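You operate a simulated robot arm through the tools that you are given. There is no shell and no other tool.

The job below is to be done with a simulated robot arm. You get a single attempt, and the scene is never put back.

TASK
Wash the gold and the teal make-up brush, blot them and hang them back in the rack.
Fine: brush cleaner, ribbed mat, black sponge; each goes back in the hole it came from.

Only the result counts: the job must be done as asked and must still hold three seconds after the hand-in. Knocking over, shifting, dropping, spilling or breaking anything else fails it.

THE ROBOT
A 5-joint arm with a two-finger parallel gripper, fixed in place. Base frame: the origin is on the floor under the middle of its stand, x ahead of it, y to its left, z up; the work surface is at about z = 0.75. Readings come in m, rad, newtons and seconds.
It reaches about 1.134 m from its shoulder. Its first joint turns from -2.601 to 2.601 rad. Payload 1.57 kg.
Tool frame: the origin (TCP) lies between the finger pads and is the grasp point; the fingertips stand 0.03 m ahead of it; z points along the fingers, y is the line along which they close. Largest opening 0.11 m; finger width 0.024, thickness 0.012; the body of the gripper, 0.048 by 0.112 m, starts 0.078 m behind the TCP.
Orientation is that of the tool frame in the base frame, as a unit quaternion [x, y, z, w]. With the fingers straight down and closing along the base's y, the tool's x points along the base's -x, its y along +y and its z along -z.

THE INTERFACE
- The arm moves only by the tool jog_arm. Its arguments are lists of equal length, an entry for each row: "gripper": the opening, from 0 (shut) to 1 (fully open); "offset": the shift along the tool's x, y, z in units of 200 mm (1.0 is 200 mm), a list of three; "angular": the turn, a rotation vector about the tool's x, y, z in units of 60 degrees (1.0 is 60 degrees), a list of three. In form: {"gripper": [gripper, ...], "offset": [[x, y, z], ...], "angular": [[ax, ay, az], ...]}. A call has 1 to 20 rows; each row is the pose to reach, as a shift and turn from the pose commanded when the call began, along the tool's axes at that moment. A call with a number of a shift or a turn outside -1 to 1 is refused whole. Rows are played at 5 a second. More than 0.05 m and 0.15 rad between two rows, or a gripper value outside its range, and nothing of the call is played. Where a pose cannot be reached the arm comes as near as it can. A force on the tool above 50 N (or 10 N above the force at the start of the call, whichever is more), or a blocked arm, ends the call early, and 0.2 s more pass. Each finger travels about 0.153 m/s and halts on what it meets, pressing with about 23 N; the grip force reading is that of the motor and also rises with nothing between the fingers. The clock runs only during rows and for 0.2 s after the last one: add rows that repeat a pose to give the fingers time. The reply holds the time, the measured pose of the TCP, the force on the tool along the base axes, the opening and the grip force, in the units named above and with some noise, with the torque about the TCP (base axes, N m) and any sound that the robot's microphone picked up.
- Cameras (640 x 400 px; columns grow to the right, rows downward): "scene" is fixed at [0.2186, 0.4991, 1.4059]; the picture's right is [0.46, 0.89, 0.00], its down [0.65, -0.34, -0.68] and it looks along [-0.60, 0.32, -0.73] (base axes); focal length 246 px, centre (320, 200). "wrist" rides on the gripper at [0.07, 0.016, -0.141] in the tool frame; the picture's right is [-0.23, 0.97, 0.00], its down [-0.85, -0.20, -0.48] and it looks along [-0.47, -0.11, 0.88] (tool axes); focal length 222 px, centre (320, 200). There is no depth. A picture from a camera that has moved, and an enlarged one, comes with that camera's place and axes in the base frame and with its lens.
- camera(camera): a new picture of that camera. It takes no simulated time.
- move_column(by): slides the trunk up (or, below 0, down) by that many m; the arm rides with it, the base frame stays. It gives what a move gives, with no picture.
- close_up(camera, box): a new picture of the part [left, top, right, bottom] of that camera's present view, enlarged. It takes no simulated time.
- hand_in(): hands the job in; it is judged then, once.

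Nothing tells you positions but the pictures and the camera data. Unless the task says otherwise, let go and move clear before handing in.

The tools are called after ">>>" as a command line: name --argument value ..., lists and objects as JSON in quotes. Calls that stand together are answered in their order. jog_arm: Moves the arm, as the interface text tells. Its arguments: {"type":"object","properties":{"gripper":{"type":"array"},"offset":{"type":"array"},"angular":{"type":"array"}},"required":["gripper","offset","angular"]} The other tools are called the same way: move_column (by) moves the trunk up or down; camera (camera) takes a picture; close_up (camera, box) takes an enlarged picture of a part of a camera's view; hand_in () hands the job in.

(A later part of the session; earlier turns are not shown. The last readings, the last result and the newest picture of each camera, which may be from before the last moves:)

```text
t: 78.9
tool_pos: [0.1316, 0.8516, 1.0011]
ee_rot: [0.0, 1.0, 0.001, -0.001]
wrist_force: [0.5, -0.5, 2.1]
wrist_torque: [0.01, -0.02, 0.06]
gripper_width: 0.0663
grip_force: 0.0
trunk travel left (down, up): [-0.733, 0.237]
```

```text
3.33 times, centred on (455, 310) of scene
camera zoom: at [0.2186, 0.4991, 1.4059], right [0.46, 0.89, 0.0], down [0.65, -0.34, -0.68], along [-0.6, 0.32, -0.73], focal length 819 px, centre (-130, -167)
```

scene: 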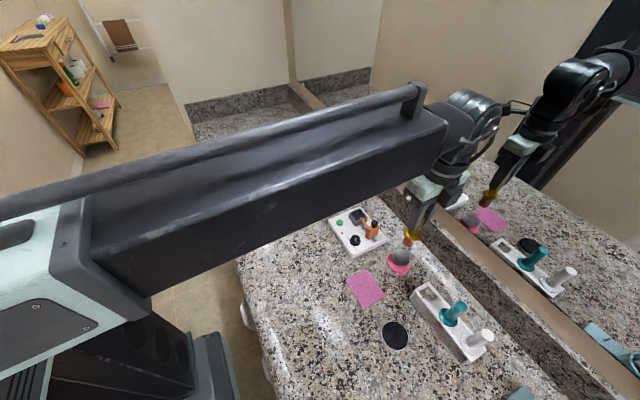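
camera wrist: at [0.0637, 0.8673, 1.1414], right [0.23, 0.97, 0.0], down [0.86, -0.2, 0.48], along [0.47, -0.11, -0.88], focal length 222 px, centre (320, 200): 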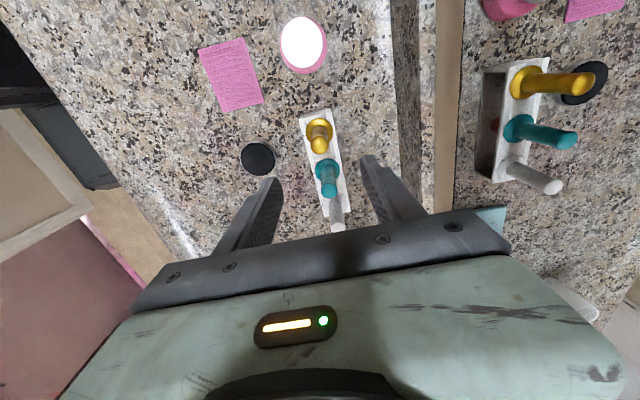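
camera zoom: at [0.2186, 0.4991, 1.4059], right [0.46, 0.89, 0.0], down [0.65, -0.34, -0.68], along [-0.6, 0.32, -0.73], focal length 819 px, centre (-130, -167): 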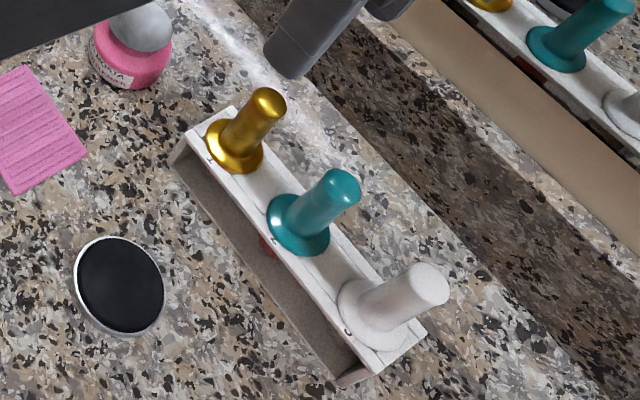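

Gold is back in place, with the rack, sponge, mat and jar all unmoved. Now the teal brush at about (0.191, 0.8505). I'll grip it slightly lower so it slips less.

>>> jog_arm --gripper '[0.6, 0.6, 0.6]' --offset '[[-0.1, -0.002, 0], [-0.2, -0.004, 0], [-0.293, -0.005, 0]]' --angular '[[0, 0, 0], [0, 0, 0], [0, 0, 0]]'

>>> move_column --by -0.08

>>> camera --camera "wrist"

>>> close_up --camera "wrist" --box '[280, 90, 380, 240]'

```text
t: 79.7
tool_pos: [0.1919, 0.8504, 1.001]
ee_rot: [0.0, 1.0, 0.0, -0.001]
wrist_force: [-0.6, 0.5, -0.7]
wrist_torque: [-0.03, 0.0, 0.01]
gripper_width: 0.066
grip_force: 0.0
trunk travel left (down, up): [-0.733, 0.237]
```

```text
t: 80.9
tool_pos: [0.1914, 0.8505, 0.9208]
ee_rot: [0.001, 1.0, 0.001, -0.001]
wrist_force: [0.8, -0.3, 0.6]
wrist_torque: [-0.01, 0.0, 0.02]
gripper_width: 0.066
grip_force: 0.0
trunk travel left (down, up): [-0.653, 0.317]
```

```text
taken
camera wrist: at [0.1224, 0.8662, 1.0616], right [0.23, 0.97, 0.0], down [0.86, -0.2, 0.48], along [0.47, -0.11, -0.88], focal length 222 px, centre (320, 200)
```

wrist: 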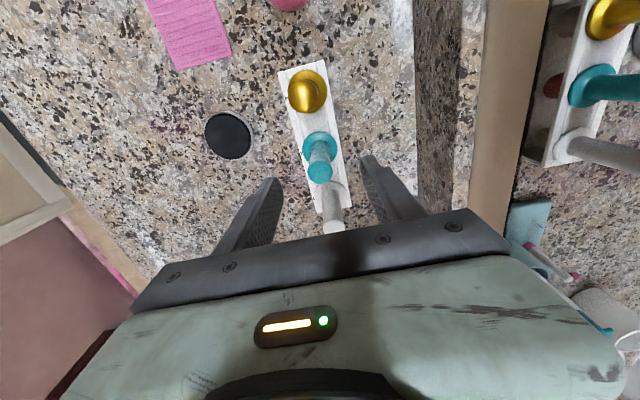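

```text
2.67 times, centred on (330, 165) of wrist
camera zoom: at [0.1224, 0.8662, 1.0616], right [0.23, 0.97, 0.0], down [0.86, -0.2, 0.48], along [0.47, -0.11, -0.88], focal length 592 px, centre (293, 293)
```

zoom: 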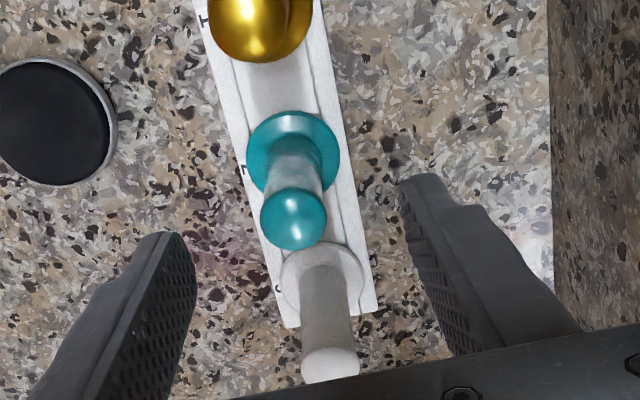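

>>> move_column --by -0.068

>>> jog_arm --gripper '[0.4, 0.3, 0.25, 0.1, 0, 0, 0]' --offset '[[0, 0, 0], [0, 0, 0], [0, 0, 0], [0, 0, 0], [0, 0, 0], [0, 0, 0], [0, 0, 0]]' --angular '[[0, 0, 0], [0, 0, 0], [0, 0, 0], [0, 0, 0], [0, 0, 0], [0, 0, 0], [0, 0, 0]]'

>>> close_up --camera "wrist" --box '[280, 90, 380, 240]'

>>> close_up --camera "scene" --box '[400, 250, 510, 370]'

```text
t: 81.9
tool_pos: [0.1908, 0.8503, 0.8519]
ee_rot: [0.001, 1.0, 0.001, -0.001]
wrist_force: [0.3, -0.1, 0.6]
wrist_torque: [-0.03, -0.01, 0.01]
gripper_width: 0.0661
grip_force: 0.0
trunk travel left (down, up): [-0.585, 0.385]
```

```text
t: 83.5
tool_pos: [0.1912, 0.8494, 0.8529]
ee_rot: [0.0, 1.0, 0.001, -0.001]
wrist_force: [-0.6, -1.0, -0.1]
wrist_torque: [0.01, 0.0, -0.01]
gripper_width: 0.0207
grip_force: 23.5
trunk travel left (down, up): [-0.585, 0.385]
```

```text
2.67 times, centred on (330, 165) of wrist
camera zoom: at [0.1224, 0.8662, 0.9935], right [0.23, 0.97, 0.0], down [0.86, -0.2, 0.48], along [0.47, -0.11, -0.88], focal length 592 px, centre (293, 293)
```

zoom: 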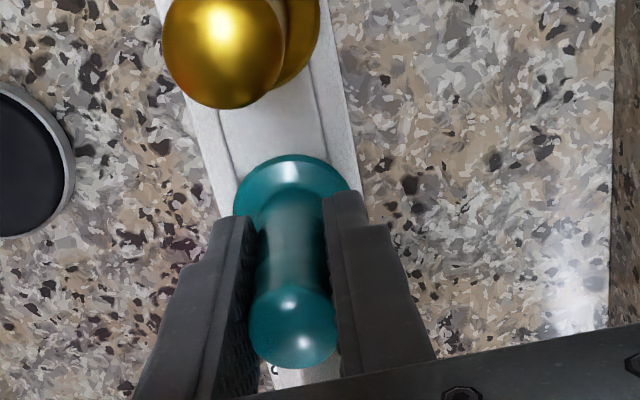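

```text
3.33 times, centred on (455, 310) of scene
camera zoom: at [0.2186, 0.4991, 1.4059], right [0.46, 0.89, 0.0], down [0.65, -0.34, -0.68], along [-0.6, 0.32, -0.73], focal length 819 px, centre (-130, -167)
```

zoom: 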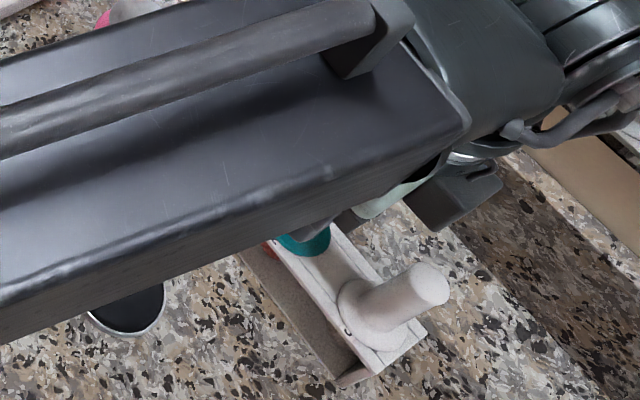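

Gripped at 20.7 mm. I'll lift high enough that the bristles pass well above the gold handle.

>>> move_column --by 0.08

>>> close_up --camera "wrist" --box '[480, 0, 640, 160]'

>>> move_column --by 0.095

>>> camera --camera "wrist"

>>> close_up --camera "wrist" --box '[280, 60, 380, 240]'

```text
t: 84.7
tool_pos: [0.1914, 0.8507, 0.932]
ee_rot: [0.0, 1.0, 0.002, -0.001]
wrist_force: [-0.2, 0.1, -0.3]
wrist_torque: [-0.03, -0.01, 0.0]
gripper_width: 0.0207
grip_force: 23.4
trunk travel left (down, up): [-0.665, 0.305]
```

```text
2.50 times, centred on (560, 80) of wrist
camera zoom: at [0.1224, 0.8664, 1.0734], right [0.23, 0.97, 0.0], down [0.86, -0.2, 0.48], along [0.47, -0.11, -0.88], focal length 555 px, centre (-280, 500)
```

zoom: 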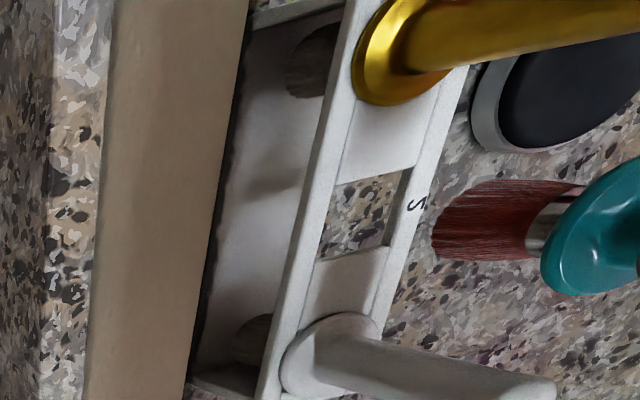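

```text
t: 86.0
tool_pos: [0.1915, 0.8494, 1.0275]
ee_rot: [0.0, 1.0, 0.0, -0.001]
wrist_force: [-0.1, 0.9, 0.3]
wrist_torque: [0.03, 0.01, -0.02]
gripper_width: 0.0211
grip_force: 23.4
trunk travel left (down, up): [-0.76, 0.21]
```

```text
taken
camera wrist: at [0.1224, 0.8664, 1.1684], right [0.23, 0.97, 0.0], down [0.86, -0.2, 0.48], along [0.47, -0.11, -0.88], focal length 222 px, centre (320, 200)
```

wrist: 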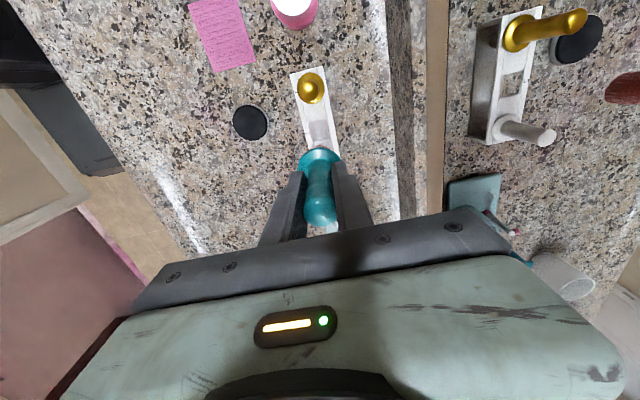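

```text
2.22 times, centred on (330, 150) of wrist
camera zoom: at [0.1224, 0.8664, 1.1684], right [0.23, 0.97, 0.0], down [0.86, -0.2, 0.48], along [0.47, -0.11, -0.88], focal length 494 px, centre (298, 311)
```

zoom: 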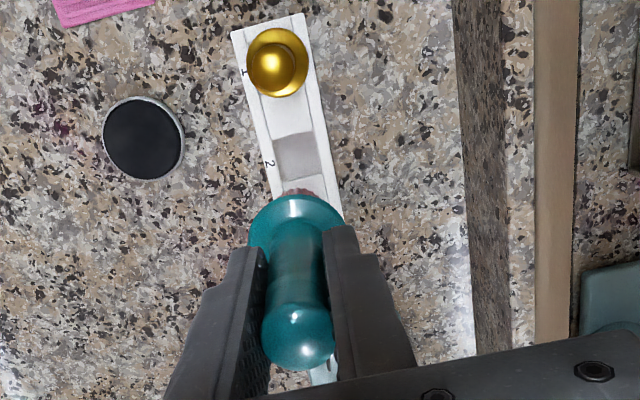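

In the mirror the gold bristles now match the clean colour of the untouched white brush. Teal is lifted with red, dirty bristles, so I'll take it to the cleaner dish.

>>> jog_arm --gripper '[0, 0, 0, 0, 0, 0, 0, 0]' --offset '[[0.11, 0.002, 0], [0.22, 0.004, 0], [0.33, 0.006, 0], [0.44, 0.009, 0], [0.55, 0.012, 0], [0.66, 0.014, 0], [0.77, 0.016, 0], [0.853, 0.0185, 0]]' --angular '[[0, 0, 0], [0, 0, 0], [0, 0, 0], [0, 0, 0], [0, 0, 0], [0, 0, 0], [0, 0, 0], [0, 0, 0]]'

>>> move_column --by -0.115

>>> close_up --camera "scene" --box '[370, 215, 450, 295]'

>>> close_up --camera "wrist" --box '[280, 60, 380, 240]'

```text
t: 87.8
tool_pos: [0.02, 0.8543, 1.0257]
ee_rot: [0.001, 1.0, 0.001, 0.0]
wrist_force: [0.6, 0.5, 0.2]
wrist_torque: [0.0, -0.03, -0.01]
gripper_width: 0.0211
grip_force: 22.5
trunk travel left (down, up): [-0.76, 0.21]
```

```text
t: 89.2
tool_pos: [0.0197, 0.8531, 0.9123]
ee_rot: [-0.001, 1.0, 0.001, -0.001]
wrist_force: [0.8, 0.0, -0.6]
wrist_torque: [-0.01, 0.0, 0.03]
gripper_width: 0.0212
grip_force: 23.2
trunk travel left (down, up): [-0.645, 0.325]
```

```text
5.00 times, centred on (410, 255) of scene
camera zoom: at [0.2186, 0.4991, 1.4059], right [0.46, 0.89, 0.0], down [0.65, -0.34, -0.68], along [-0.6, 0.32, -0.73], focal length 1228 px, centre (-130, -75)
```

zoom: 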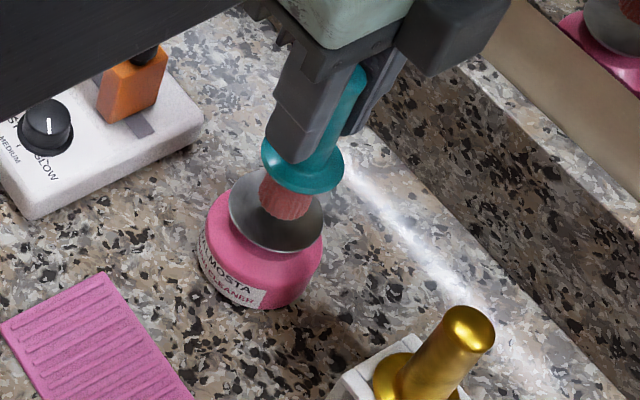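

```text
2.22 times, centred on (330, 150) of wrist
camera zoom: at [-0.0484, 0.8699, 1.0535], right [0.23, 0.97, 0.0], down [0.86, -0.2, 0.48], along [0.47, -0.11, -0.88], focal length 494 px, centre (298, 311)
```

zoom: 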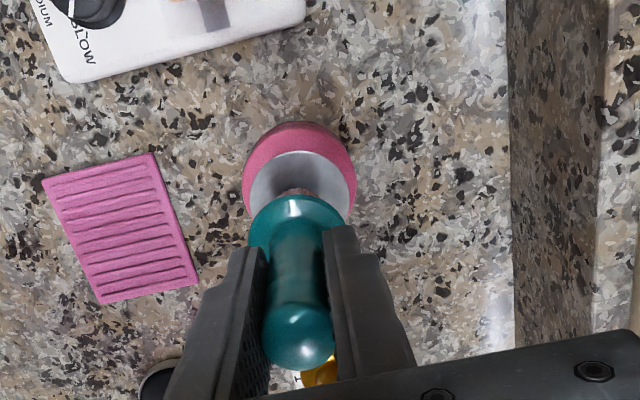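

>>> move_column --by -0.012

>>> move_column --by -0.004

>>> close_up --camera "scene" --box '[370, 215, 450, 295]'

```text
t: 89.8
tool_pos: [0.0205, 0.8537, 0.9004]
ee_rot: [0.0, 1.0, 0.001, 0.0]
wrist_force: [0.4, 0.3, -0.4]
wrist_torque: [0.0, -0.02, 0.01]
gripper_width: 0.0211
grip_force: 23.9
trunk travel left (down, up): [-0.633, 0.337]
```

```text
t: 90.4
tool_pos: [0.0206, 0.8535, 0.8958]
ee_rot: [0.0, 1.0, 0.002, 0.0]
wrist_force: [0.6, 0.3, 0.4]
wrist_torque: [0.05, 0.0, 0.02]
gripper_width: 0.0208
grip_force: 22.9
trunk travel left (down, up): [-0.629, 0.341]
```

```text
5.00 times, centred on (410, 255) of scene
camera zoom: at [0.2186, 0.4991, 1.4059], right [0.46, 0.89, 0.0], down [0.65, -0.34, -0.68], along [-0.6, 0.32, -0.73], focal length 1228 px, centre (-130, -75)
```

zoom: 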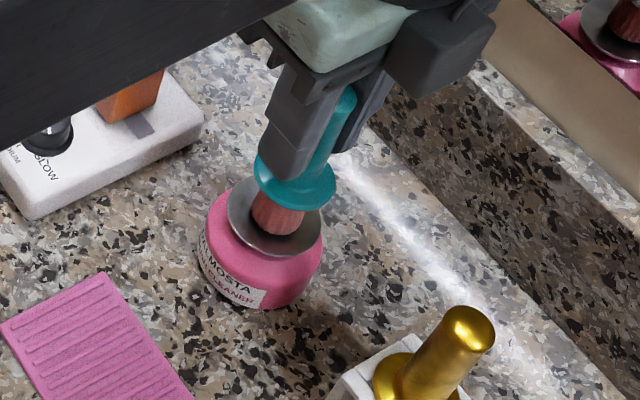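

Contact is just beginning. I'll press further to full stroke.

>>> move_column --by -0.004

>>> move_column --by -0.004

>>> close_up --camera "scene" --box '[370, 215, 450, 295]'

```text
t: 90.9
tool_pos: [0.021, 0.8546, 0.8923]
ee_rot: [0.001, 1.0, 0.002, 0.0]
wrist_force: [0.3, 0.8, 1.6]
wrist_torque: [0.0, -0.05, 0.0]
gripper_width: 0.0209
grip_force: 23.3
trunk travel left (down, up): [-0.625, 0.345]
```

```text
t: 91.4
tool_pos: [0.0198, 0.8539, 0.8899]
ee_rot: [0.0, 1.0, 0.001, 0.0]
wrist_force: [0.0, 4.8, 20.8]
wrist_torque: [0.37, -0.03, 0.0]
gripper_width: 0.0208
grip_force: 23.0
trunk travel left (down, up): [-0.621, 0.349]
```

```text
5.00 times, centred on (410, 255) of scene
camera zoom: at [0.2186, 0.4991, 1.4059], right [0.46, 0.89, 0.0], down [0.65, -0.34, -0.68], along [-0.6, 0.32, -0.73], focal length 1228 px, centre (-130, -75)
```

zoom: 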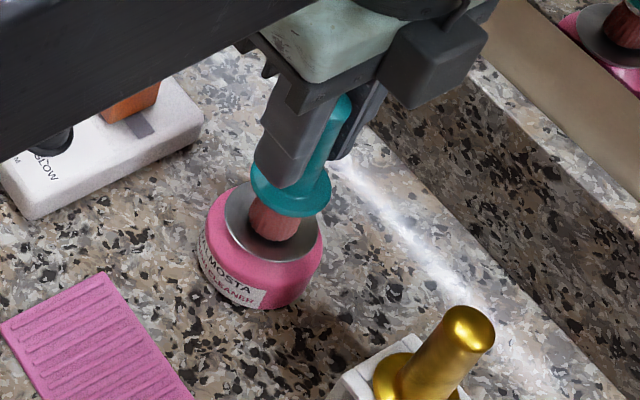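

Full stroke reached at 20.8 N. I'll release and repeat once, as with the gold brush.

>>> move_column --by 0.02

>>> move_column --by -0.018

>>> move_column --by -0.003

```text
t: 92.1
tool_pos: [0.0203, 0.8534, 0.9083]
ee_rot: [0.0, 1.0, 0.001, -0.002]
wrist_force: [-0.4, 0.7, -0.8]
wrist_torque: [0.0, 0.02, -0.01]
gripper_width: 0.021
grip_force: 22.6
trunk travel left (down, up): [-0.641, 0.329]
```

```text
t: 92.8
tool_pos: [0.0195, 0.8533, 0.891]
ee_rot: [0.0, 1.0, 0.001, 0.0]
wrist_force: [0.2, 2.5, 8.9]
wrist_torque: [0.15, 0.0, 0.04]
gripper_width: 0.021
grip_force: 22.8
trunk travel left (down, up): [-0.623, 0.347]
```

```text
t: 93.3
tool_pos: [0.0205, 0.852, 0.8898]
ee_rot: [0.0, 1.0, 0.001, 0.0]
wrist_force: [-0.7, 3.9, 21.4]
wrist_torque: [0.33, -0.05, -0.01]
gripper_width: 0.0209
grip_force: 23.0
trunk travel left (down, up): [-0.62, 0.35]
```

Two full strokes done. Lifting and moving to the mat.

>>> move_column --by 0.085

>>> jog_arm --gripper '[0, 0, 0, 0, 0, 0]' --offset '[[-0.01, -0.1, 0], [-0.02, -0.2, 0], [-0.03, -0.3, 0], [-0.04, -0.4, 0], [-0.05, -0.5, 0], [-0.055, -0.578, 0]]' --angular '[[0, 0, 0], [0, 0, 0], [0, 0, 0], [0, 0, 0], [0, 0, 0], [0, 0, 0]]'

>>> close_up --camera "scene" --box '[330, 230, 430, 320]'

>>> move_column --by -0.105

>>> move_column --by -0.008

>>> close_up --camera "scene" --box '[330, 250, 410, 320]'

```text
t: 94.5
tool_pos: [0.0211, 0.8537, 0.9723]
ee_rot: [0.0, 1.0, 0.001, -0.001]
wrist_force: [-0.1, 1.1, -1.6]
wrist_torque: [0.0, 0.01, 0.0]
gripper_width: 0.0208
grip_force: 23.6
trunk travel left (down, up): [-0.705, 0.265]
```

```text
t: 95.9
tool_pos: [0.031, 0.7388, 0.9718]
ee_rot: [-0.001, 1.0, 0.001, 0.0]
wrist_force: [-0.2, -0.2, -0.6]
wrist_torque: [0.03, 0.0, 0.02]
gripper_width: 0.0206
grip_force: 23.3
trunk travel left (down, up): [-0.705, 0.265]
```

```text
4.44 times, centred on (380, 275) of scene
camera zoom: at [0.2186, 0.4991, 1.4059], right [0.46, 0.89, 0.0], down [0.65, -0.34, -0.68], along [-0.6, 0.32, -0.73], focal length 1092 px, centre (53, -133)
```

zoom: 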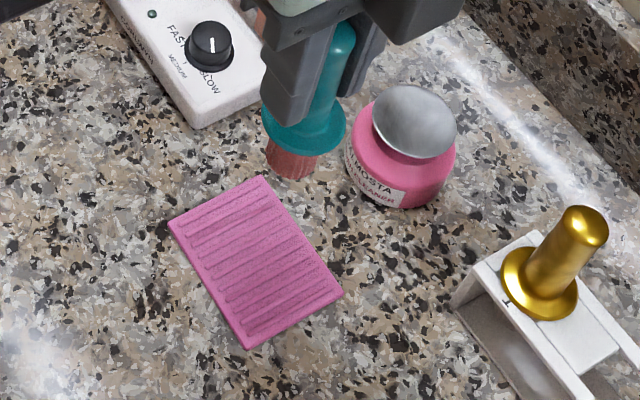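

```text
t: 97.3
tool_pos: [0.0303, 0.7386, 0.867]
ee_rot: [0.0, 1.0, 0.001, -0.001]
wrist_force: [0.8, 0.5, 0.1]
wrist_torque: [-0.02, 0.01, -0.01]
gripper_width: 0.0209
grip_force: 22.8
trunk travel left (down, up): [-0.6, 0.37]
```

```text
t: 97.8
tool_pos: [0.0309, 0.7383, 0.86]
ee_rot: [0.0, 1.0, 0.001, -0.001]
wrist_force: [0.2, -0.3, 0.1]
wrist_torque: [0.04, -0.01, 0.01]
gripper_width: 0.0209
grip_force: 23.2
trunk travel left (down, up): [-0.592, 0.378]
```

```text
5.71 times, centred on (370, 285) of scene
camera zoom: at [0.2186, 0.4991, 1.4059], right [0.46, 0.89, 0.0], down [0.65, -0.34, -0.68], along [-0.6, 0.32, -0.73], focal length 1404 px, centre (34, -286)
```

zoom: 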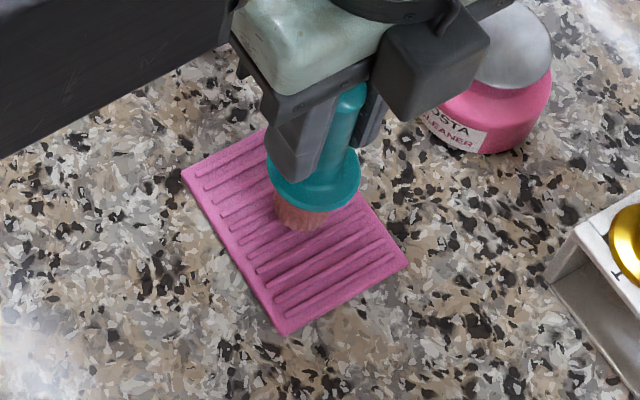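

>>> move_column --by -0.004

>>> move_column --by -0.003

```text
t: 98.4
tool_pos: [0.0302, 0.7379, 0.8543]
ee_rot: [0.0, 1.0, 0.001, 0.0]
wrist_force: [0.2, 0.3, 0.1]
wrist_torque: [-0.01, 0.0, -0.01]
gripper_width: 0.0208
grip_force: 23.4
trunk travel left (down, up): [-0.588, 0.382]
```

```text
t: 98.9
tool_pos: [0.0318, 0.7375, 0.8513]
ee_rot: [0.0, 1.0, 0.001, 0.0]
wrist_force: [-0.3, -0.2, 0.1]
wrist_torque: [-0.01, 0.0, -0.03]
gripper_width: 0.0207
grip_force: 22.8
trunk travel left (down, up): [-0.585, 0.385]
```

>>> move_column --by -0.003

>>> close_up --camera "scene" --box '[330, 250, 410, 320]'

>>> camera --camera "wrist"

```text
t: 99.4
tool_pos: [0.0312, 0.7391, 0.8489]
ee_rot: [0.0, 1.0, 0.001, 0.0]
wrist_force: [0.4, 1.0, -0.4]
wrist_torque: [-0.01, 0.01, 0.02]
gripper_width: 0.021
grip_force: 23.0
trunk travel left (down, up): [-0.582, 0.388]
```

```text
5.71 times, centred on (370, 285) of scene
camera zoom: at [0.2186, 0.4991, 1.4059], right [0.46, 0.89, 0.0], down [0.65, -0.34, -0.68], along [-0.6, 0.32, -0.73], focal length 1404 px, centre (34, -286)
```

zoom: 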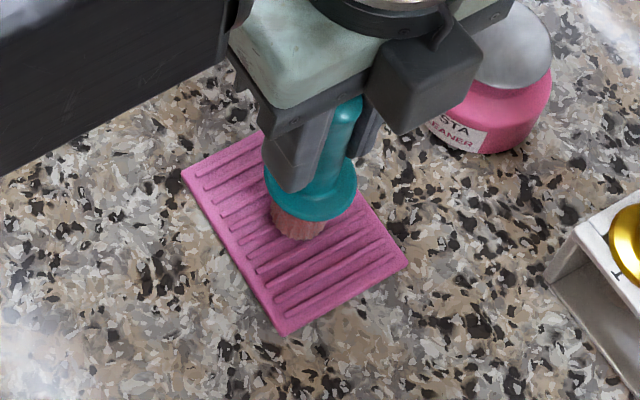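

```text
taken
camera wrist: at [-0.0375, 0.7543, 0.9905], right [0.23, 0.97, 0.0], down [0.86, -0.2, 0.48], along [0.47, -0.11, -0.88], focal length 222 px, centre (320, 200)
```

wrist: 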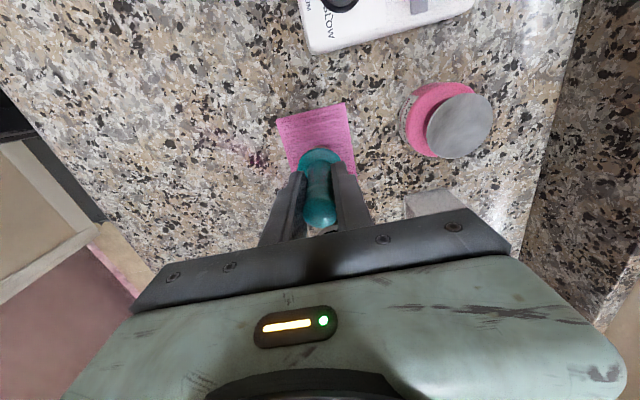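

>>> move_column --by -0.003

>>> move_column --by -0.002

```text
t: 99.9
tool_pos: [0.0306, 0.7383, 0.8468]
ee_rot: [0.0, 1.0, 0.002, 0.001]
wrist_force: [0.8, 3.3, 22.0]
wrist_torque: [0.3, -0.05, 0.0]
gripper_width: 0.021
grip_force: 23.2
trunk travel left (down, up): [-0.579, 0.391]
```

```text
t: 100.4
tool_pos: [0.0304, 0.7377, 0.8447]
ee_rot: [0.0, 1.0, 0.002, -0.001]
wrist_force: [0.2, 5.5, 18.5]
wrist_torque: [0.31, 0.0, 0.02]
gripper_width: 0.0209
grip_force: 23.2
trunk travel left (down, up): [-0.577, 0.393]
```

Contact is fairly stiff. I'll ease up 2 mm and begin strokes across the ribs.

>>> move_column --by 0.002

>>> jog_arm --gripper '[0, 0, 0, 0, 0, 0, 0, 0, 0, 0, 0, 0, 0, 0, 0, 0]' --offset '[[-0.06, 0, 0], [-0.11, 0, 0], [-0.06, 0, 0], [0, 0, 0], [0.06, 0, 0], [0.11, 0, 0], [0.06, 0, 0], [0, 0, 0], [-0.06, 0, 0], [-0.11, 0, 0], [-0.06, 0, 0], [0, 0, 0], [0.06, 0, 0], [0.11, 0, 0], [0.06, 0, 0], [0, 0, 0]]' --angular '[[0, 0, 0], [0, 0, 0], [0, 0, 0], [0, 0, 0], [0, 0, 0], [0, 0, 0], [0, 0, 0], [0, 0, 0], [0, 0, 0], [0, 0, 0], [0, 0, 0], [0, 0, 0], [0, 0, 0], [0, 0, 0], [0, 0, 0], [0, 0, 0]]'

>>> close_up --camera "scene" --box '[355, 280, 385, 305]'

>>> close_up --camera "scene" --box '[330, 250, 410, 320]'

```text
t: 101.0
tool_pos: [0.0299, 0.7388, 0.8458]
ee_rot: [-0.001, 1.0, 0.0, -0.001]
wrist_force: [0.7, 0.0, -0.6]
wrist_torque: [0.0, 0.0, -0.01]
gripper_width: 0.021
grip_force: 23.0
trunk travel left (down, up): [-0.579, 0.391]
```

```text
t: 104.4
tool_pos: [0.0313, 0.7378, 0.8463]
ee_rot: [0.0, 1.0, 0.0, 0.0]
wrist_force: [-0.6, -0.2, -0.7]
wrist_torque: [0.0, 0.0, 0.01]
gripper_width: 0.0207
grip_force: 22.8
trunk travel left (down, up): [-0.579, 0.391]
```

```text
16.00 times, centred on (370, 292) of scene
camera zoom: at [0.2186, 0.4991, 1.4059], right [0.46, 0.89, 0.0], down [0.65, -0.34, -0.68], along [-0.6, 0.32, -0.73], focal length 3930 px, centre (-480, -1280)
```

zoom: 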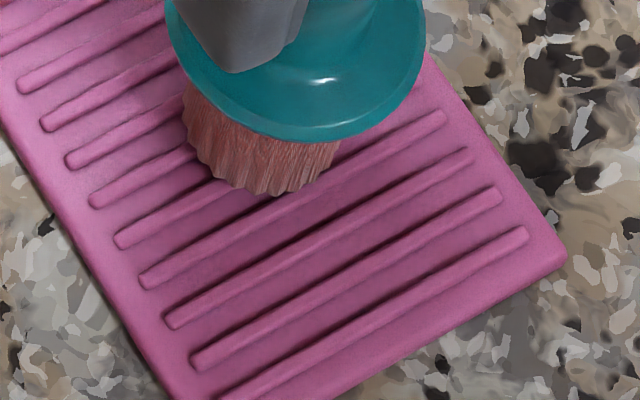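

```text
5.71 times, centred on (370, 285) of scene
camera zoom: at [0.2186, 0.4991, 1.4059], right [0.46, 0.89, 0.0], down [0.65, -0.34, -0.68], along [-0.6, 0.32, -0.73], focal length 1404 px, centre (34, -286)
```

zoom: 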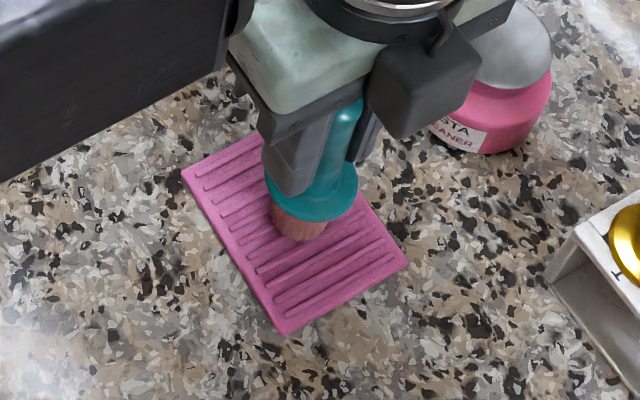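

No contact force during those strokes, so little change. I'll go down 2–3 mm for real contact and stroke again.

>>> move_column --by -0.0025

>>> jog_arm --gripper '[0, 0, 0, 0, 0, 0, 0, 0, 0, 0, 0, 0, 0, 0, 0, 0]' --offset '[[-0.06, 0, 0], [-0.11, 0, 0], [-0.06, 0, 0], [0, 0, 0], [0.06, 0, 0], [0.11, 0, 0], [0.06, 0, 0], [0, 0, 0], [-0.06, 0, 0], [-0.11, 0, 0], [-0.06, 0, 0], [0, 0, 0], [0.06, 0, 0], [0.11, 0, 0], [0.06, 0, 0], [0, 0, 0]]' --angular '[[0, 0, 0], [0, 0, 0], [0, 0, 0], [0, 0, 0], [0, 0, 0], [0, 0, 0], [0, 0, 0], [0, 0, 0], [0, 0, 0], [0, 0, 0], [0, 0, 0], [0, 0, 0], [0, 0, 0], [0, 0, 0], [0, 0, 0], [0, 0, 0]]'

>>> close_up --camera "scene" --box '[355, 280, 385, 305]'

>>> close_up --camera "scene" --box '[330, 250, 410, 320]'

```text
t: 104.9
tool_pos: [0.0307, 0.7382, 0.8447]
ee_rot: [0.0, 1.0, 0.002, 0.0]
wrist_force: [-0.2, 5.0, 21.3]
wrist_torque: [0.34, -0.08, -0.01]
gripper_width: 0.0209
grip_force: 23.1
trunk travel left (down, up): [-0.577, 0.393]
```

```text
t: 108.3
tool_pos: [0.0306, 0.7375, 0.8432]
ee_rot: [0.0, 1.0, 0.001, -0.001]
wrist_force: [-3.3, -0.1, 3.8]
wrist_torque: [0.01, 0.22, 0.01]
gripper_width: 0.021
grip_force: 23.4
trunk travel left (down, up): [-0.577, 0.393]
```

```text
16.00 times, centred on (370, 292) of scene
camera zoom: at [0.2186, 0.4991, 1.4059], right [0.46, 0.89, 0.0], down [0.65, -0.34, -0.68], along [-0.6, 0.32, -0.73], focal length 3930 px, centre (-480, -1280)
```

zoom: 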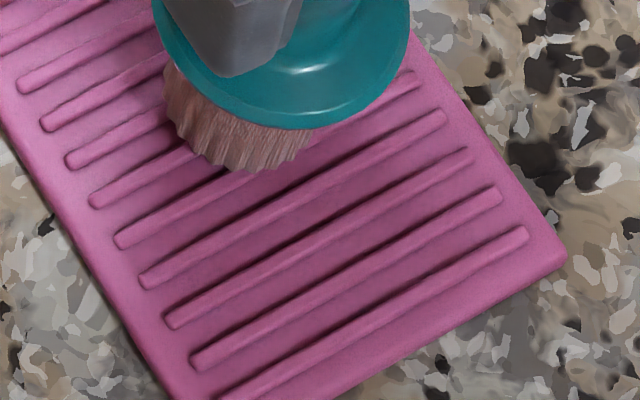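

```text
5.71 times, centred on (370, 285) of scene
camera zoom: at [0.2186, 0.4991, 1.4059], right [0.46, 0.89, 0.0], down [0.65, -0.34, -0.68], along [-0.6, 0.32, -0.73], focal length 1404 px, centre (34, -286)
```

zoom: 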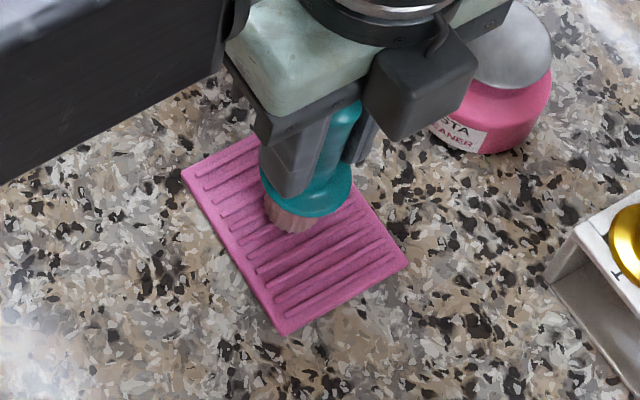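

It's working, with the colour fading to a pale brown-pink. Continuing the strokes.

>>> jog_arm --gripper '[0, 0, 0, 0, 0, 0, 0, 0, 0, 0, 0, 0, 0, 0, 0, 0]' --offset '[[-0.06, 0, 0], [-0.11, 0, 0], [-0.06, 0, 0], [0, 0, 0], [0.06, 0, 0], [0.11, 0, 0], [0.06, 0, 0], [0, 0, 0], [-0.06, 0, 0], [-0.11, 0, 0], [-0.06, 0, 0], [0, 0, 0], [0.06, 0, 0], [0.11, 0, 0], [0.06, 0, 0], [0, 0, 0]]' --angular '[[0, 0, 0], [0, 0, 0], [0, 0, 0], [0, 0, 0], [0, 0, 0], [0, 0, 0], [0, 0, 0], [0, 0, 0], [0, 0, 0], [0, 0, 0], [0, 0, 0], [0, 0, 0], [0, 0, 0], [0, 0, 0], [0, 0, 0], [0, 0, 0]]'

>>> close_up --camera "scene" --box '[355, 280, 385, 305]'

>>> jog_arm --gripper '[0, 0, 0, 0, 0, 0, 0, 0, 0, 0, 0, 0, 0, 0, 0, 0]' --offset '[[-0.06, 0, 0], [-0.11, 0, 0], [-0.06, 0, 0], [0, 0, 0], [0.06, 0, 0], [0.11, 0, 0], [0.06, 0, 0], [0, 0, 0], [-0.06, 0, 0], [-0.11, 0, 0], [-0.06, 0, 0], [0, 0, 0], [0.06, 0, 0], [0.11, 0, 0], [0.06, 0, 0], [0, 0, 0]]' --angular '[[0, 0, 0], [0, 0, 0], [0, 0, 0], [0, 0, 0], [0, 0, 0], [0, 0, 0], [0, 0, 0], [0, 0, 0], [0, 0, 0], [0, 0, 0], [0, 0, 0], [0, 0, 0], [0, 0, 0], [0, 0, 0], [0, 0, 0], [0, 0, 0]]'

>>> close_up --camera "scene" --box '[355, 280, 385, 305]'

>>> close_up --camera "scene" --box '[330, 250, 410, 320]'

```text
t: 111.7
tool_pos: [0.0311, 0.7392, 0.844]
ee_rot: [0.001, 1.0, 0.001, -0.001]
wrist_force: [-2.1, 0.5, 3.0]
wrist_torque: [-0.01, 0.16, 0.0]
gripper_width: 0.021
grip_force: 23.4
trunk travel left (down, up): [-0.577, 0.393]
```

```text
16.00 times, centred on (370, 292) of scene
camera zoom: at [0.2186, 0.4991, 1.4059], right [0.46, 0.89, 0.0], down [0.65, -0.34, -0.68], along [-0.6, 0.32, -0.73], focal length 3930 px, centre (-480, -1280)
```

zoom: 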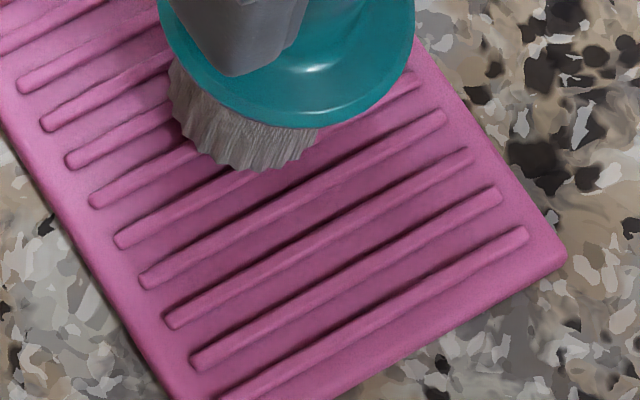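

```text
t: 115.1
tool_pos: [0.0311, 0.7387, 0.8439]
ee_rot: [0.0, 1.0, 0.001, -0.001]
wrist_force: [-2.0, 0.2, 2.7]
wrist_torque: [-0.04, 0.12, -0.02]
gripper_width: 0.0212
grip_force: 23.6
trunk travel left (down, up): [-0.577, 0.393]
```

```text
16.00 times, centred on (370, 292) of scene
camera zoom: at [0.2186, 0.4991, 1.4059], right [0.46, 0.89, 0.0], down [0.65, -0.34, -0.68], along [-0.6, 0.32, -0.73], focal length 3930 px, centre (-480, -1280)
```

zoom: 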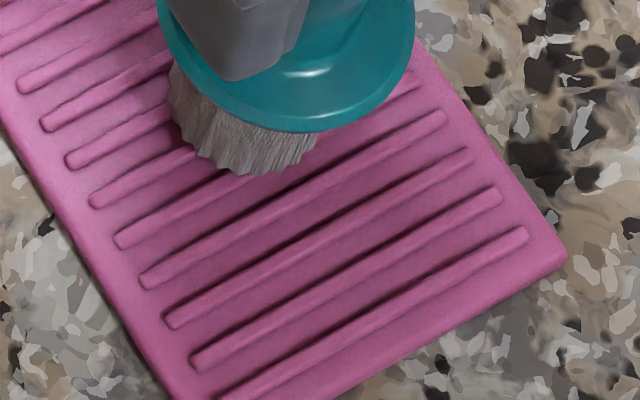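

```text
5.71 times, centred on (370, 285) of scene
camera zoom: at [0.2186, 0.4991, 1.4059], right [0.46, 0.89, 0.0], down [0.65, -0.34, -0.68], along [-0.6, 0.32, -0.73], focal length 1404 px, centre (34, -286)
```

zoom: 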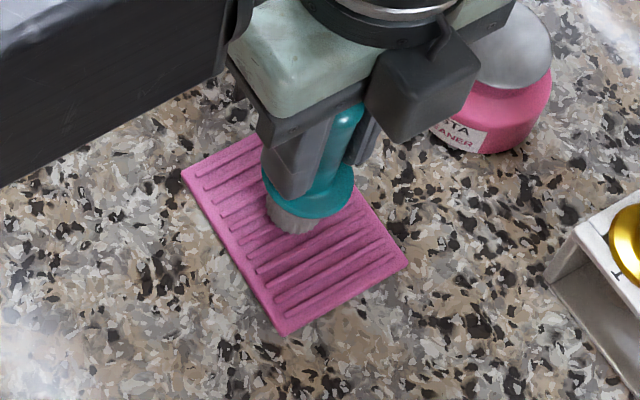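

The teal bristles are grey-brown with no red remaining, and the mat is still in place. I'll ease back slightly to undo the lean, lift, and go to the sponge.

>>> jog_arm --gripper '[0, 0]' --offset '[[0.015, 0, 0], [0.025, 0, 0]]' --angular '[[0, 0, 0], [0, 0, 0]]'

>>> move_column --by 0.085

>>> jog_arm --gripper '[0, 0, 0, 0, 0, 0, 0]' --offset '[[-0.1, -0.003, 0], [-0.2, -0.006, 0], [-0.3, -0.009, 0], [-0.4, -0.012, 0], [-0.5, -0.015, 0], [-0.6, -0.018, 0], [-0.662, -0.02, 0]]' --angular '[[0, 0, 0], [0, 0, 0], [0, 0, 0], [0, 0, 0], [0, 0, 0], [0, 0, 0], [0, 0, 0]]'

>>> camera --camera "wrist"

>>> close_up --camera "scene" --box '[350, 260, 440, 370]'

```text
t: 115.7
tool_pos: [0.0263, 0.7373, 0.8438]
ee_rot: [0.001, 1.0, 0.001, 0.0]
wrist_force: [2.3, -0.1, 2.5]
wrist_torque: [0.0, -0.26, 0.0]
gripper_width: 0.0209
grip_force: 23.0
trunk travel left (down, up): [-0.577, 0.393]
```

```text
t: 116.9
tool_pos: [0.0263, 0.7379, 0.9286]
ee_rot: [0.0, 1.0, 0.001, -0.001]
wrist_force: [-0.9, 0.6, -1.5]
wrist_torque: [-0.02, 0.02, 0.0]
gripper_width: 0.0211
grip_force: 23.3
trunk travel left (down, up): [-0.662, 0.308]
```

```text
t: 118.5
tool_pos: [0.1584, 0.7331, 0.9292]
ee_rot: [0.0, 1.0, 0.002, -0.001]
wrist_force: [0.7, 0.2, -0.4]
wrist_torque: [0.0, -0.01, -0.02]
gripper_width: 0.0208
grip_force: 23.3
trunk travel left (down, up): [-0.662, 0.308]
```

```text
taken
camera wrist: at [0.09, 0.7495, 1.07], right [0.23, 0.97, 0.0], down [0.86, -0.2, 0.48], along [0.47, -0.11, -0.88], focal length 222 px, centre (320, 200)
```

wrist: 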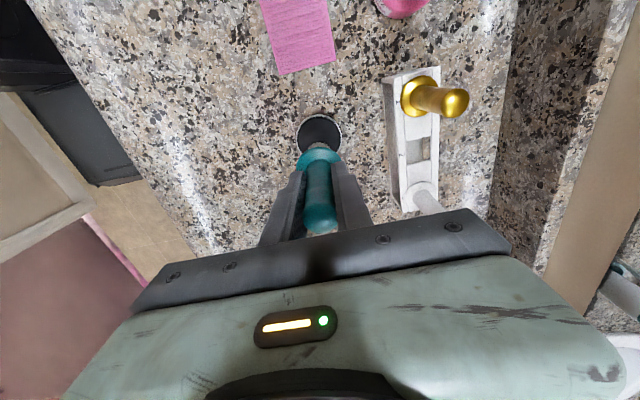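

```text
3.64 times, centred on (395, 315) of scene
camera zoom: at [0.2186, 0.4991, 1.4059], right [0.46, 0.89, 0.0], down [0.65, -0.34, -0.68], along [-0.6, 0.32, -0.73], focal length 893 px, centre (47, -218)
```

zoom: 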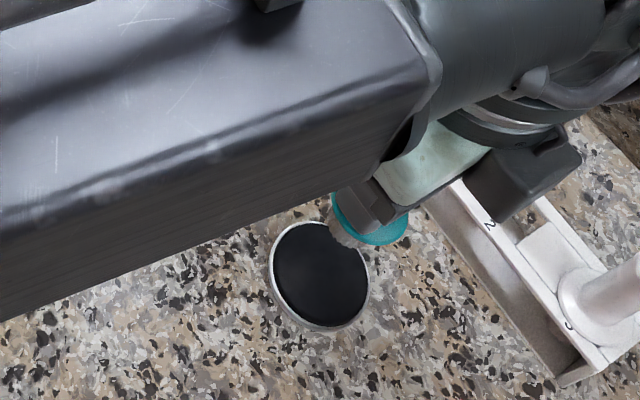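

>>> move_column --by -0.072

>>> move_column --by -0.008

>>> close_up --camera "wrist" --box '[280, 100, 360, 220]'

>>> close_up --camera "scene" --box '[370, 300, 430, 360]'

```text
t: 119.6
tool_pos: [0.1582, 0.7347, 0.8555]
ee_rot: [0.0, 1.0, 0.001, -0.001]
wrist_force: [-0.7, -0.4, -0.3]
wrist_torque: [-0.03, 0.0, -0.02]
gripper_width: 0.0209
grip_force: 22.7
trunk travel left (down, up): [-0.59, 0.38]
```

```text
t: 120.2
tool_pos: [0.1574, 0.7319, 0.8517]
ee_rot: [0.0, 1.0, 0.002, 0.0]
wrist_force: [-0.6, 5.3, 29.2]
wrist_torque: [0.3, -0.12, 0.05]
gripper_width: 0.021
grip_force: 22.7
trunk travel left (down, up): [-0.582, 0.388]
```

```text
3.33 times, centred on (320, 160) of wrist
camera zoom: at [0.0893, 0.7482, 0.9918], right [0.23, 0.97, 0.0], down [0.86, -0.2, 0.48], along [0.47, -0.1, -0.88], focal length 740 px, centre (320, 333)
```

zoom: 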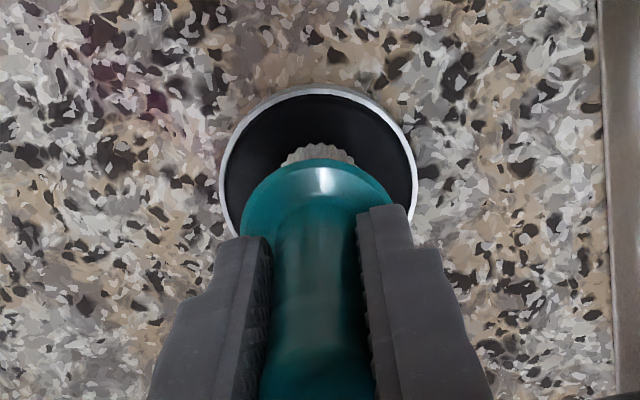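

```text
6.67 times, centred on (400, 330) of scene
camera zoom: at [0.2186, 0.4991, 1.4059], right [0.46, 0.89, 0.0], down [0.65, -0.34, -0.68], along [-0.6, 0.32, -0.73], focal length 1638 px, centre (-213, -667)
```

zoom: 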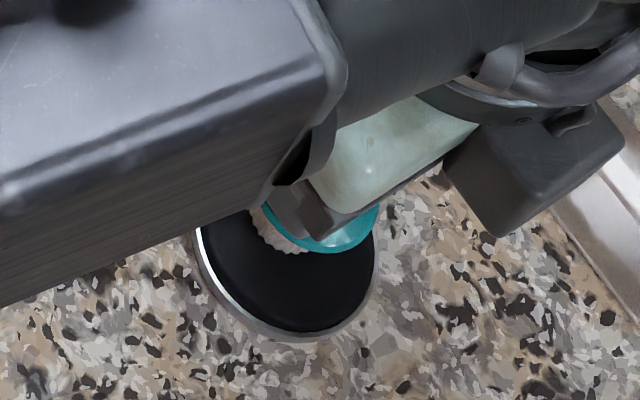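

29 N is more than needed. I'll ease off 2 mm and hold.

>>> move_column --by 0.002

>>> jog_arm --gripper '[0, 0, 0, 0, 0, 0]' --offset '[[0, 0, 0], [0, 0, 0], [0, 0, 0], [0, 0, 0], [0, 0, 0], [0, 0, 0]]' --angular '[[0, 0, 0], [0, 0, 0], [0, 0, 0], [0, 0, 0], [0, 0, 0], [0, 0, 0]]'

>>> move_column --by 0.02

>>> move_column --by -0.021

>>> jog_arm --gripper '[0, 0, 0, 0, 0, 0]' --offset '[[0, 0, 0], [0, 0, 0], [0, 0, 0], [0, 0, 0], [0, 0, 0], [0, 0, 0]]' --angular '[[0, 0, 0], [0, 0, 0], [0, 0, 0], [0, 0, 0], [0, 0, 0], [0, 0, 0]]'

>>> close_up --camera "scene" --box '[370, 300, 430, 360]'

```text
t: 120.7
tool_pos: [0.1575, 0.7333, 0.8503]
ee_rot: [0.0, 1.0, 0.001, -0.001]
wrist_force: [-2.7, 0.0, 4.7]
wrist_torque: [-0.05, 0.14, 0.01]
gripper_width: 0.0209
grip_force: 22.6
trunk travel left (down, up): [-0.584, 0.386]
```

```text
t: 122.1
tool_pos: [0.1582, 0.7339, 0.8499]
ee_rot: [0.0, 1.0, 0.001, 0.0]
wrist_force: [0.4, -1.0, 1.2]
wrist_torque: [0.0, -0.05, 0.0]
gripper_width: 0.0209
grip_force: 22.8
trunk travel left (down, up): [-0.584, 0.386]
```

```text
t: 122.8
tool_pos: [0.1584, 0.7331, 0.8704]
ee_rot: [0.0, 1.0, 0.001, -0.001]
wrist_force: [0.6, 0.3, -0.6]
wrist_torque: [0.0, 0.04, 0.01]
gripper_width: 0.0209
grip_force: 23.1
trunk travel left (down, up): [-0.604, 0.366]
```

```text
t: 123.4
tool_pos: [0.1584, 0.7337, 0.8501]
ee_rot: [0.0, 1.0, 0.002, 0.0]
wrist_force: [-0.3, 4.6, 14.8]
wrist_torque: [0.21, -0.15, 0.02]
gripper_width: 0.021
grip_force: 22.7
trunk travel left (down, up): [-0.583, 0.387]
```

```text
t: 124.8
tool_pos: [0.1584, 0.7329, 0.8503]
ee_rot: [0.001, 1.0, 0.001, 0.0]
wrist_force: [0.5, 2.2, 16.1]
wrist_torque: [0.14, -0.19, 0.05]
gripper_width: 0.0211
grip_force: 22.7
trunk travel left (down, up): [-0.583, 0.387]
```

```text
6.67 times, centred on (400, 330) of scene
camera zoom: at [0.2186, 0.4991, 1.4059], right [0.46, 0.89, 0.0], down [0.65, -0.34, -0.68], along [-0.6, 0.32, -0.73], focal length 1638 px, centre (-213, -667)
```

zoom: 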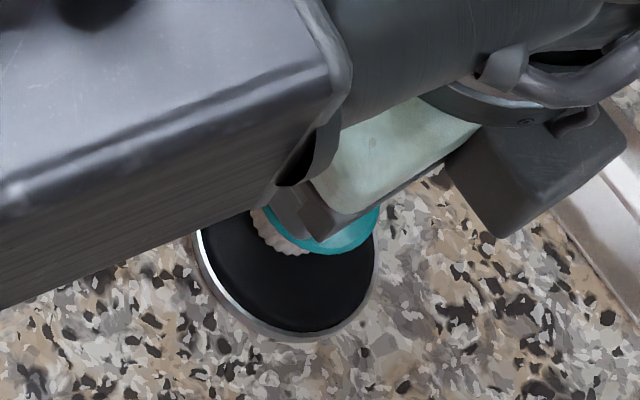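

A second dab held at about 15 N. I'll lift and inspect the bristle colour closely.

>>> move_column --by 0.02

>>> close_up --camera "scene" --box '[380, 310, 420, 345]'

>>> close_up --camera "wrist" --box '[295, 110, 345, 160]'

```text
t: 125.5
tool_pos: [0.1585, 0.7337, 0.8691]
ee_rot: [0.0, 1.0, 0.0, -0.001]
wrist_force: [-0.6, 0.7, 0.3]
wrist_torque: [0.02, 0.0, 0.02]
gripper_width: 0.0209
grip_force: 23.3
trunk travel left (down, up): [-0.603, 0.367]
```

```text
11.43 times, centred on (400, 328) of scene
camera zoom: at [0.2186, 0.4991, 1.4059], right [0.46, 0.89, 0.0], down [0.65, -0.34, -0.68], along [-0.6, 0.32, -0.73], focal length 2807 px, centre (-594, -1257)
```

zoom: 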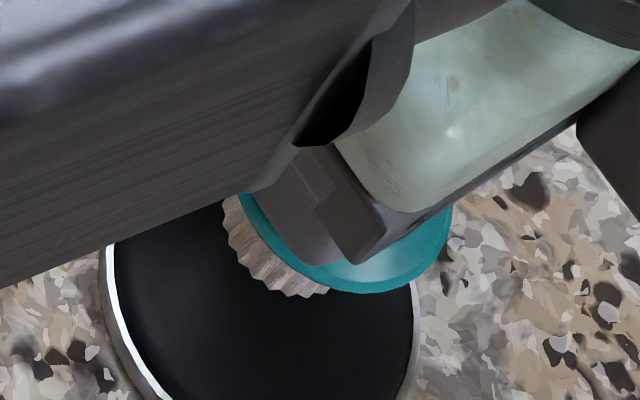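

```text
8.00 times, centred on (320, 135) of wrist
camera zoom: at [0.09, 0.7496, 1.0109], right [0.23, 0.97, 0.0], down [0.86, -0.2, 0.48], along [0.47, -0.11, -0.88], focal length 1777 px, centre (320, 720)
```

zoom: 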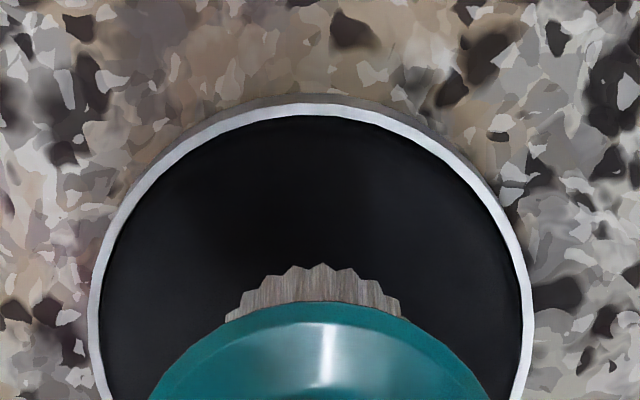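

The bristles are a clean, dry beige. One final dab, as with the gold brush, then lift.

>>> move_column --by -0.021

>>> jog_arm --gripper '[0, 0, 0, 0, 0, 0]' --offset '[[0, 0, 0], [0, 0, 0], [0, 0, 0], [0, 0, 0], [0, 0, 0], [0, 0, 0]]' --angular '[[0, 0, 0], [0, 0, 0], [0, 0, 0], [0, 0, 0], [0, 0, 0], [0, 0, 0]]'

>>> move_column --by 0.16

>>> camera --camera "wrist"

>>> camera --camera "scene"

```text
t: 126.2
tool_pos: [0.158, 0.7329, 0.8503]
ee_rot: [0.0, 1.0, 0.002, -0.001]
wrist_force: [-1.6, 5.1, 14.7]
wrist_torque: [0.31, -0.06, 0.04]
gripper_width: 0.0211
grip_force: 22.6
trunk travel left (down, up): [-0.582, 0.388]
```

```text
t: 127.6
tool_pos: [0.1592, 0.7334, 0.8489]
ee_rot: [0.0, 1.0, 0.0, 0.0]
wrist_force: [-0.7, 1.4, 15.3]
wrist_torque: [0.18, -0.04, 0.01]
gripper_width: 0.021
grip_force: 22.8
trunk travel left (down, up): [-0.582, 0.388]
```

```text
t: 129.4
tool_pos: [0.1583, 0.7343, 1.0088]
ee_rot: [0.0, 1.0, 0.0, -0.001]
wrist_force: [-0.2, 0.4, -0.1]
wrist_torque: [0.01, -0.03, 0.03]
gripper_width: 0.0212
grip_force: 23.3
trunk travel left (down, up): [-0.742, 0.228]
```

```text
taken
camera wrist: at [0.09, 0.7496, 1.1499], right [0.23, 0.97, 0.0], down [0.86, -0.2, 0.48], along [0.47, -0.11, -0.88], focal length 222 px, centre (320, 200)
```

wrist: 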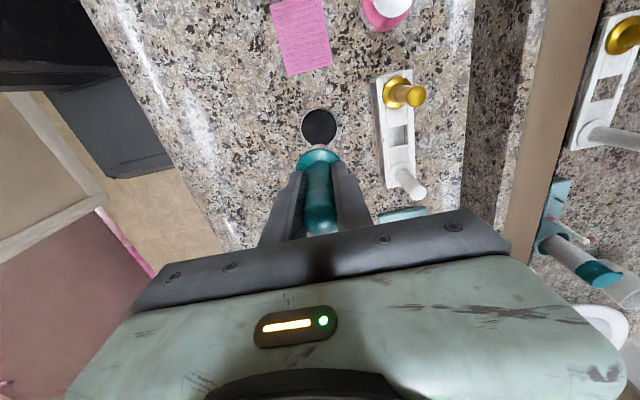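

```text
taken
```

scene: 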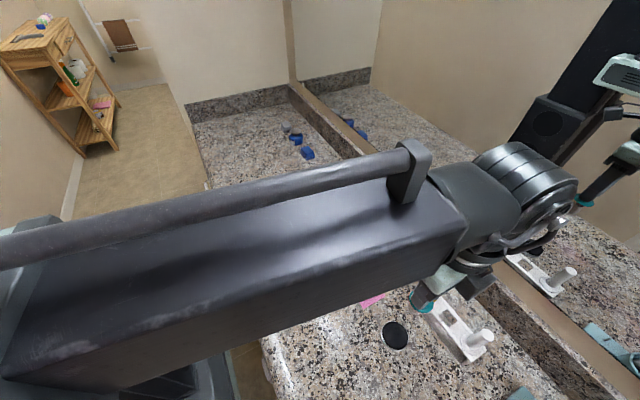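

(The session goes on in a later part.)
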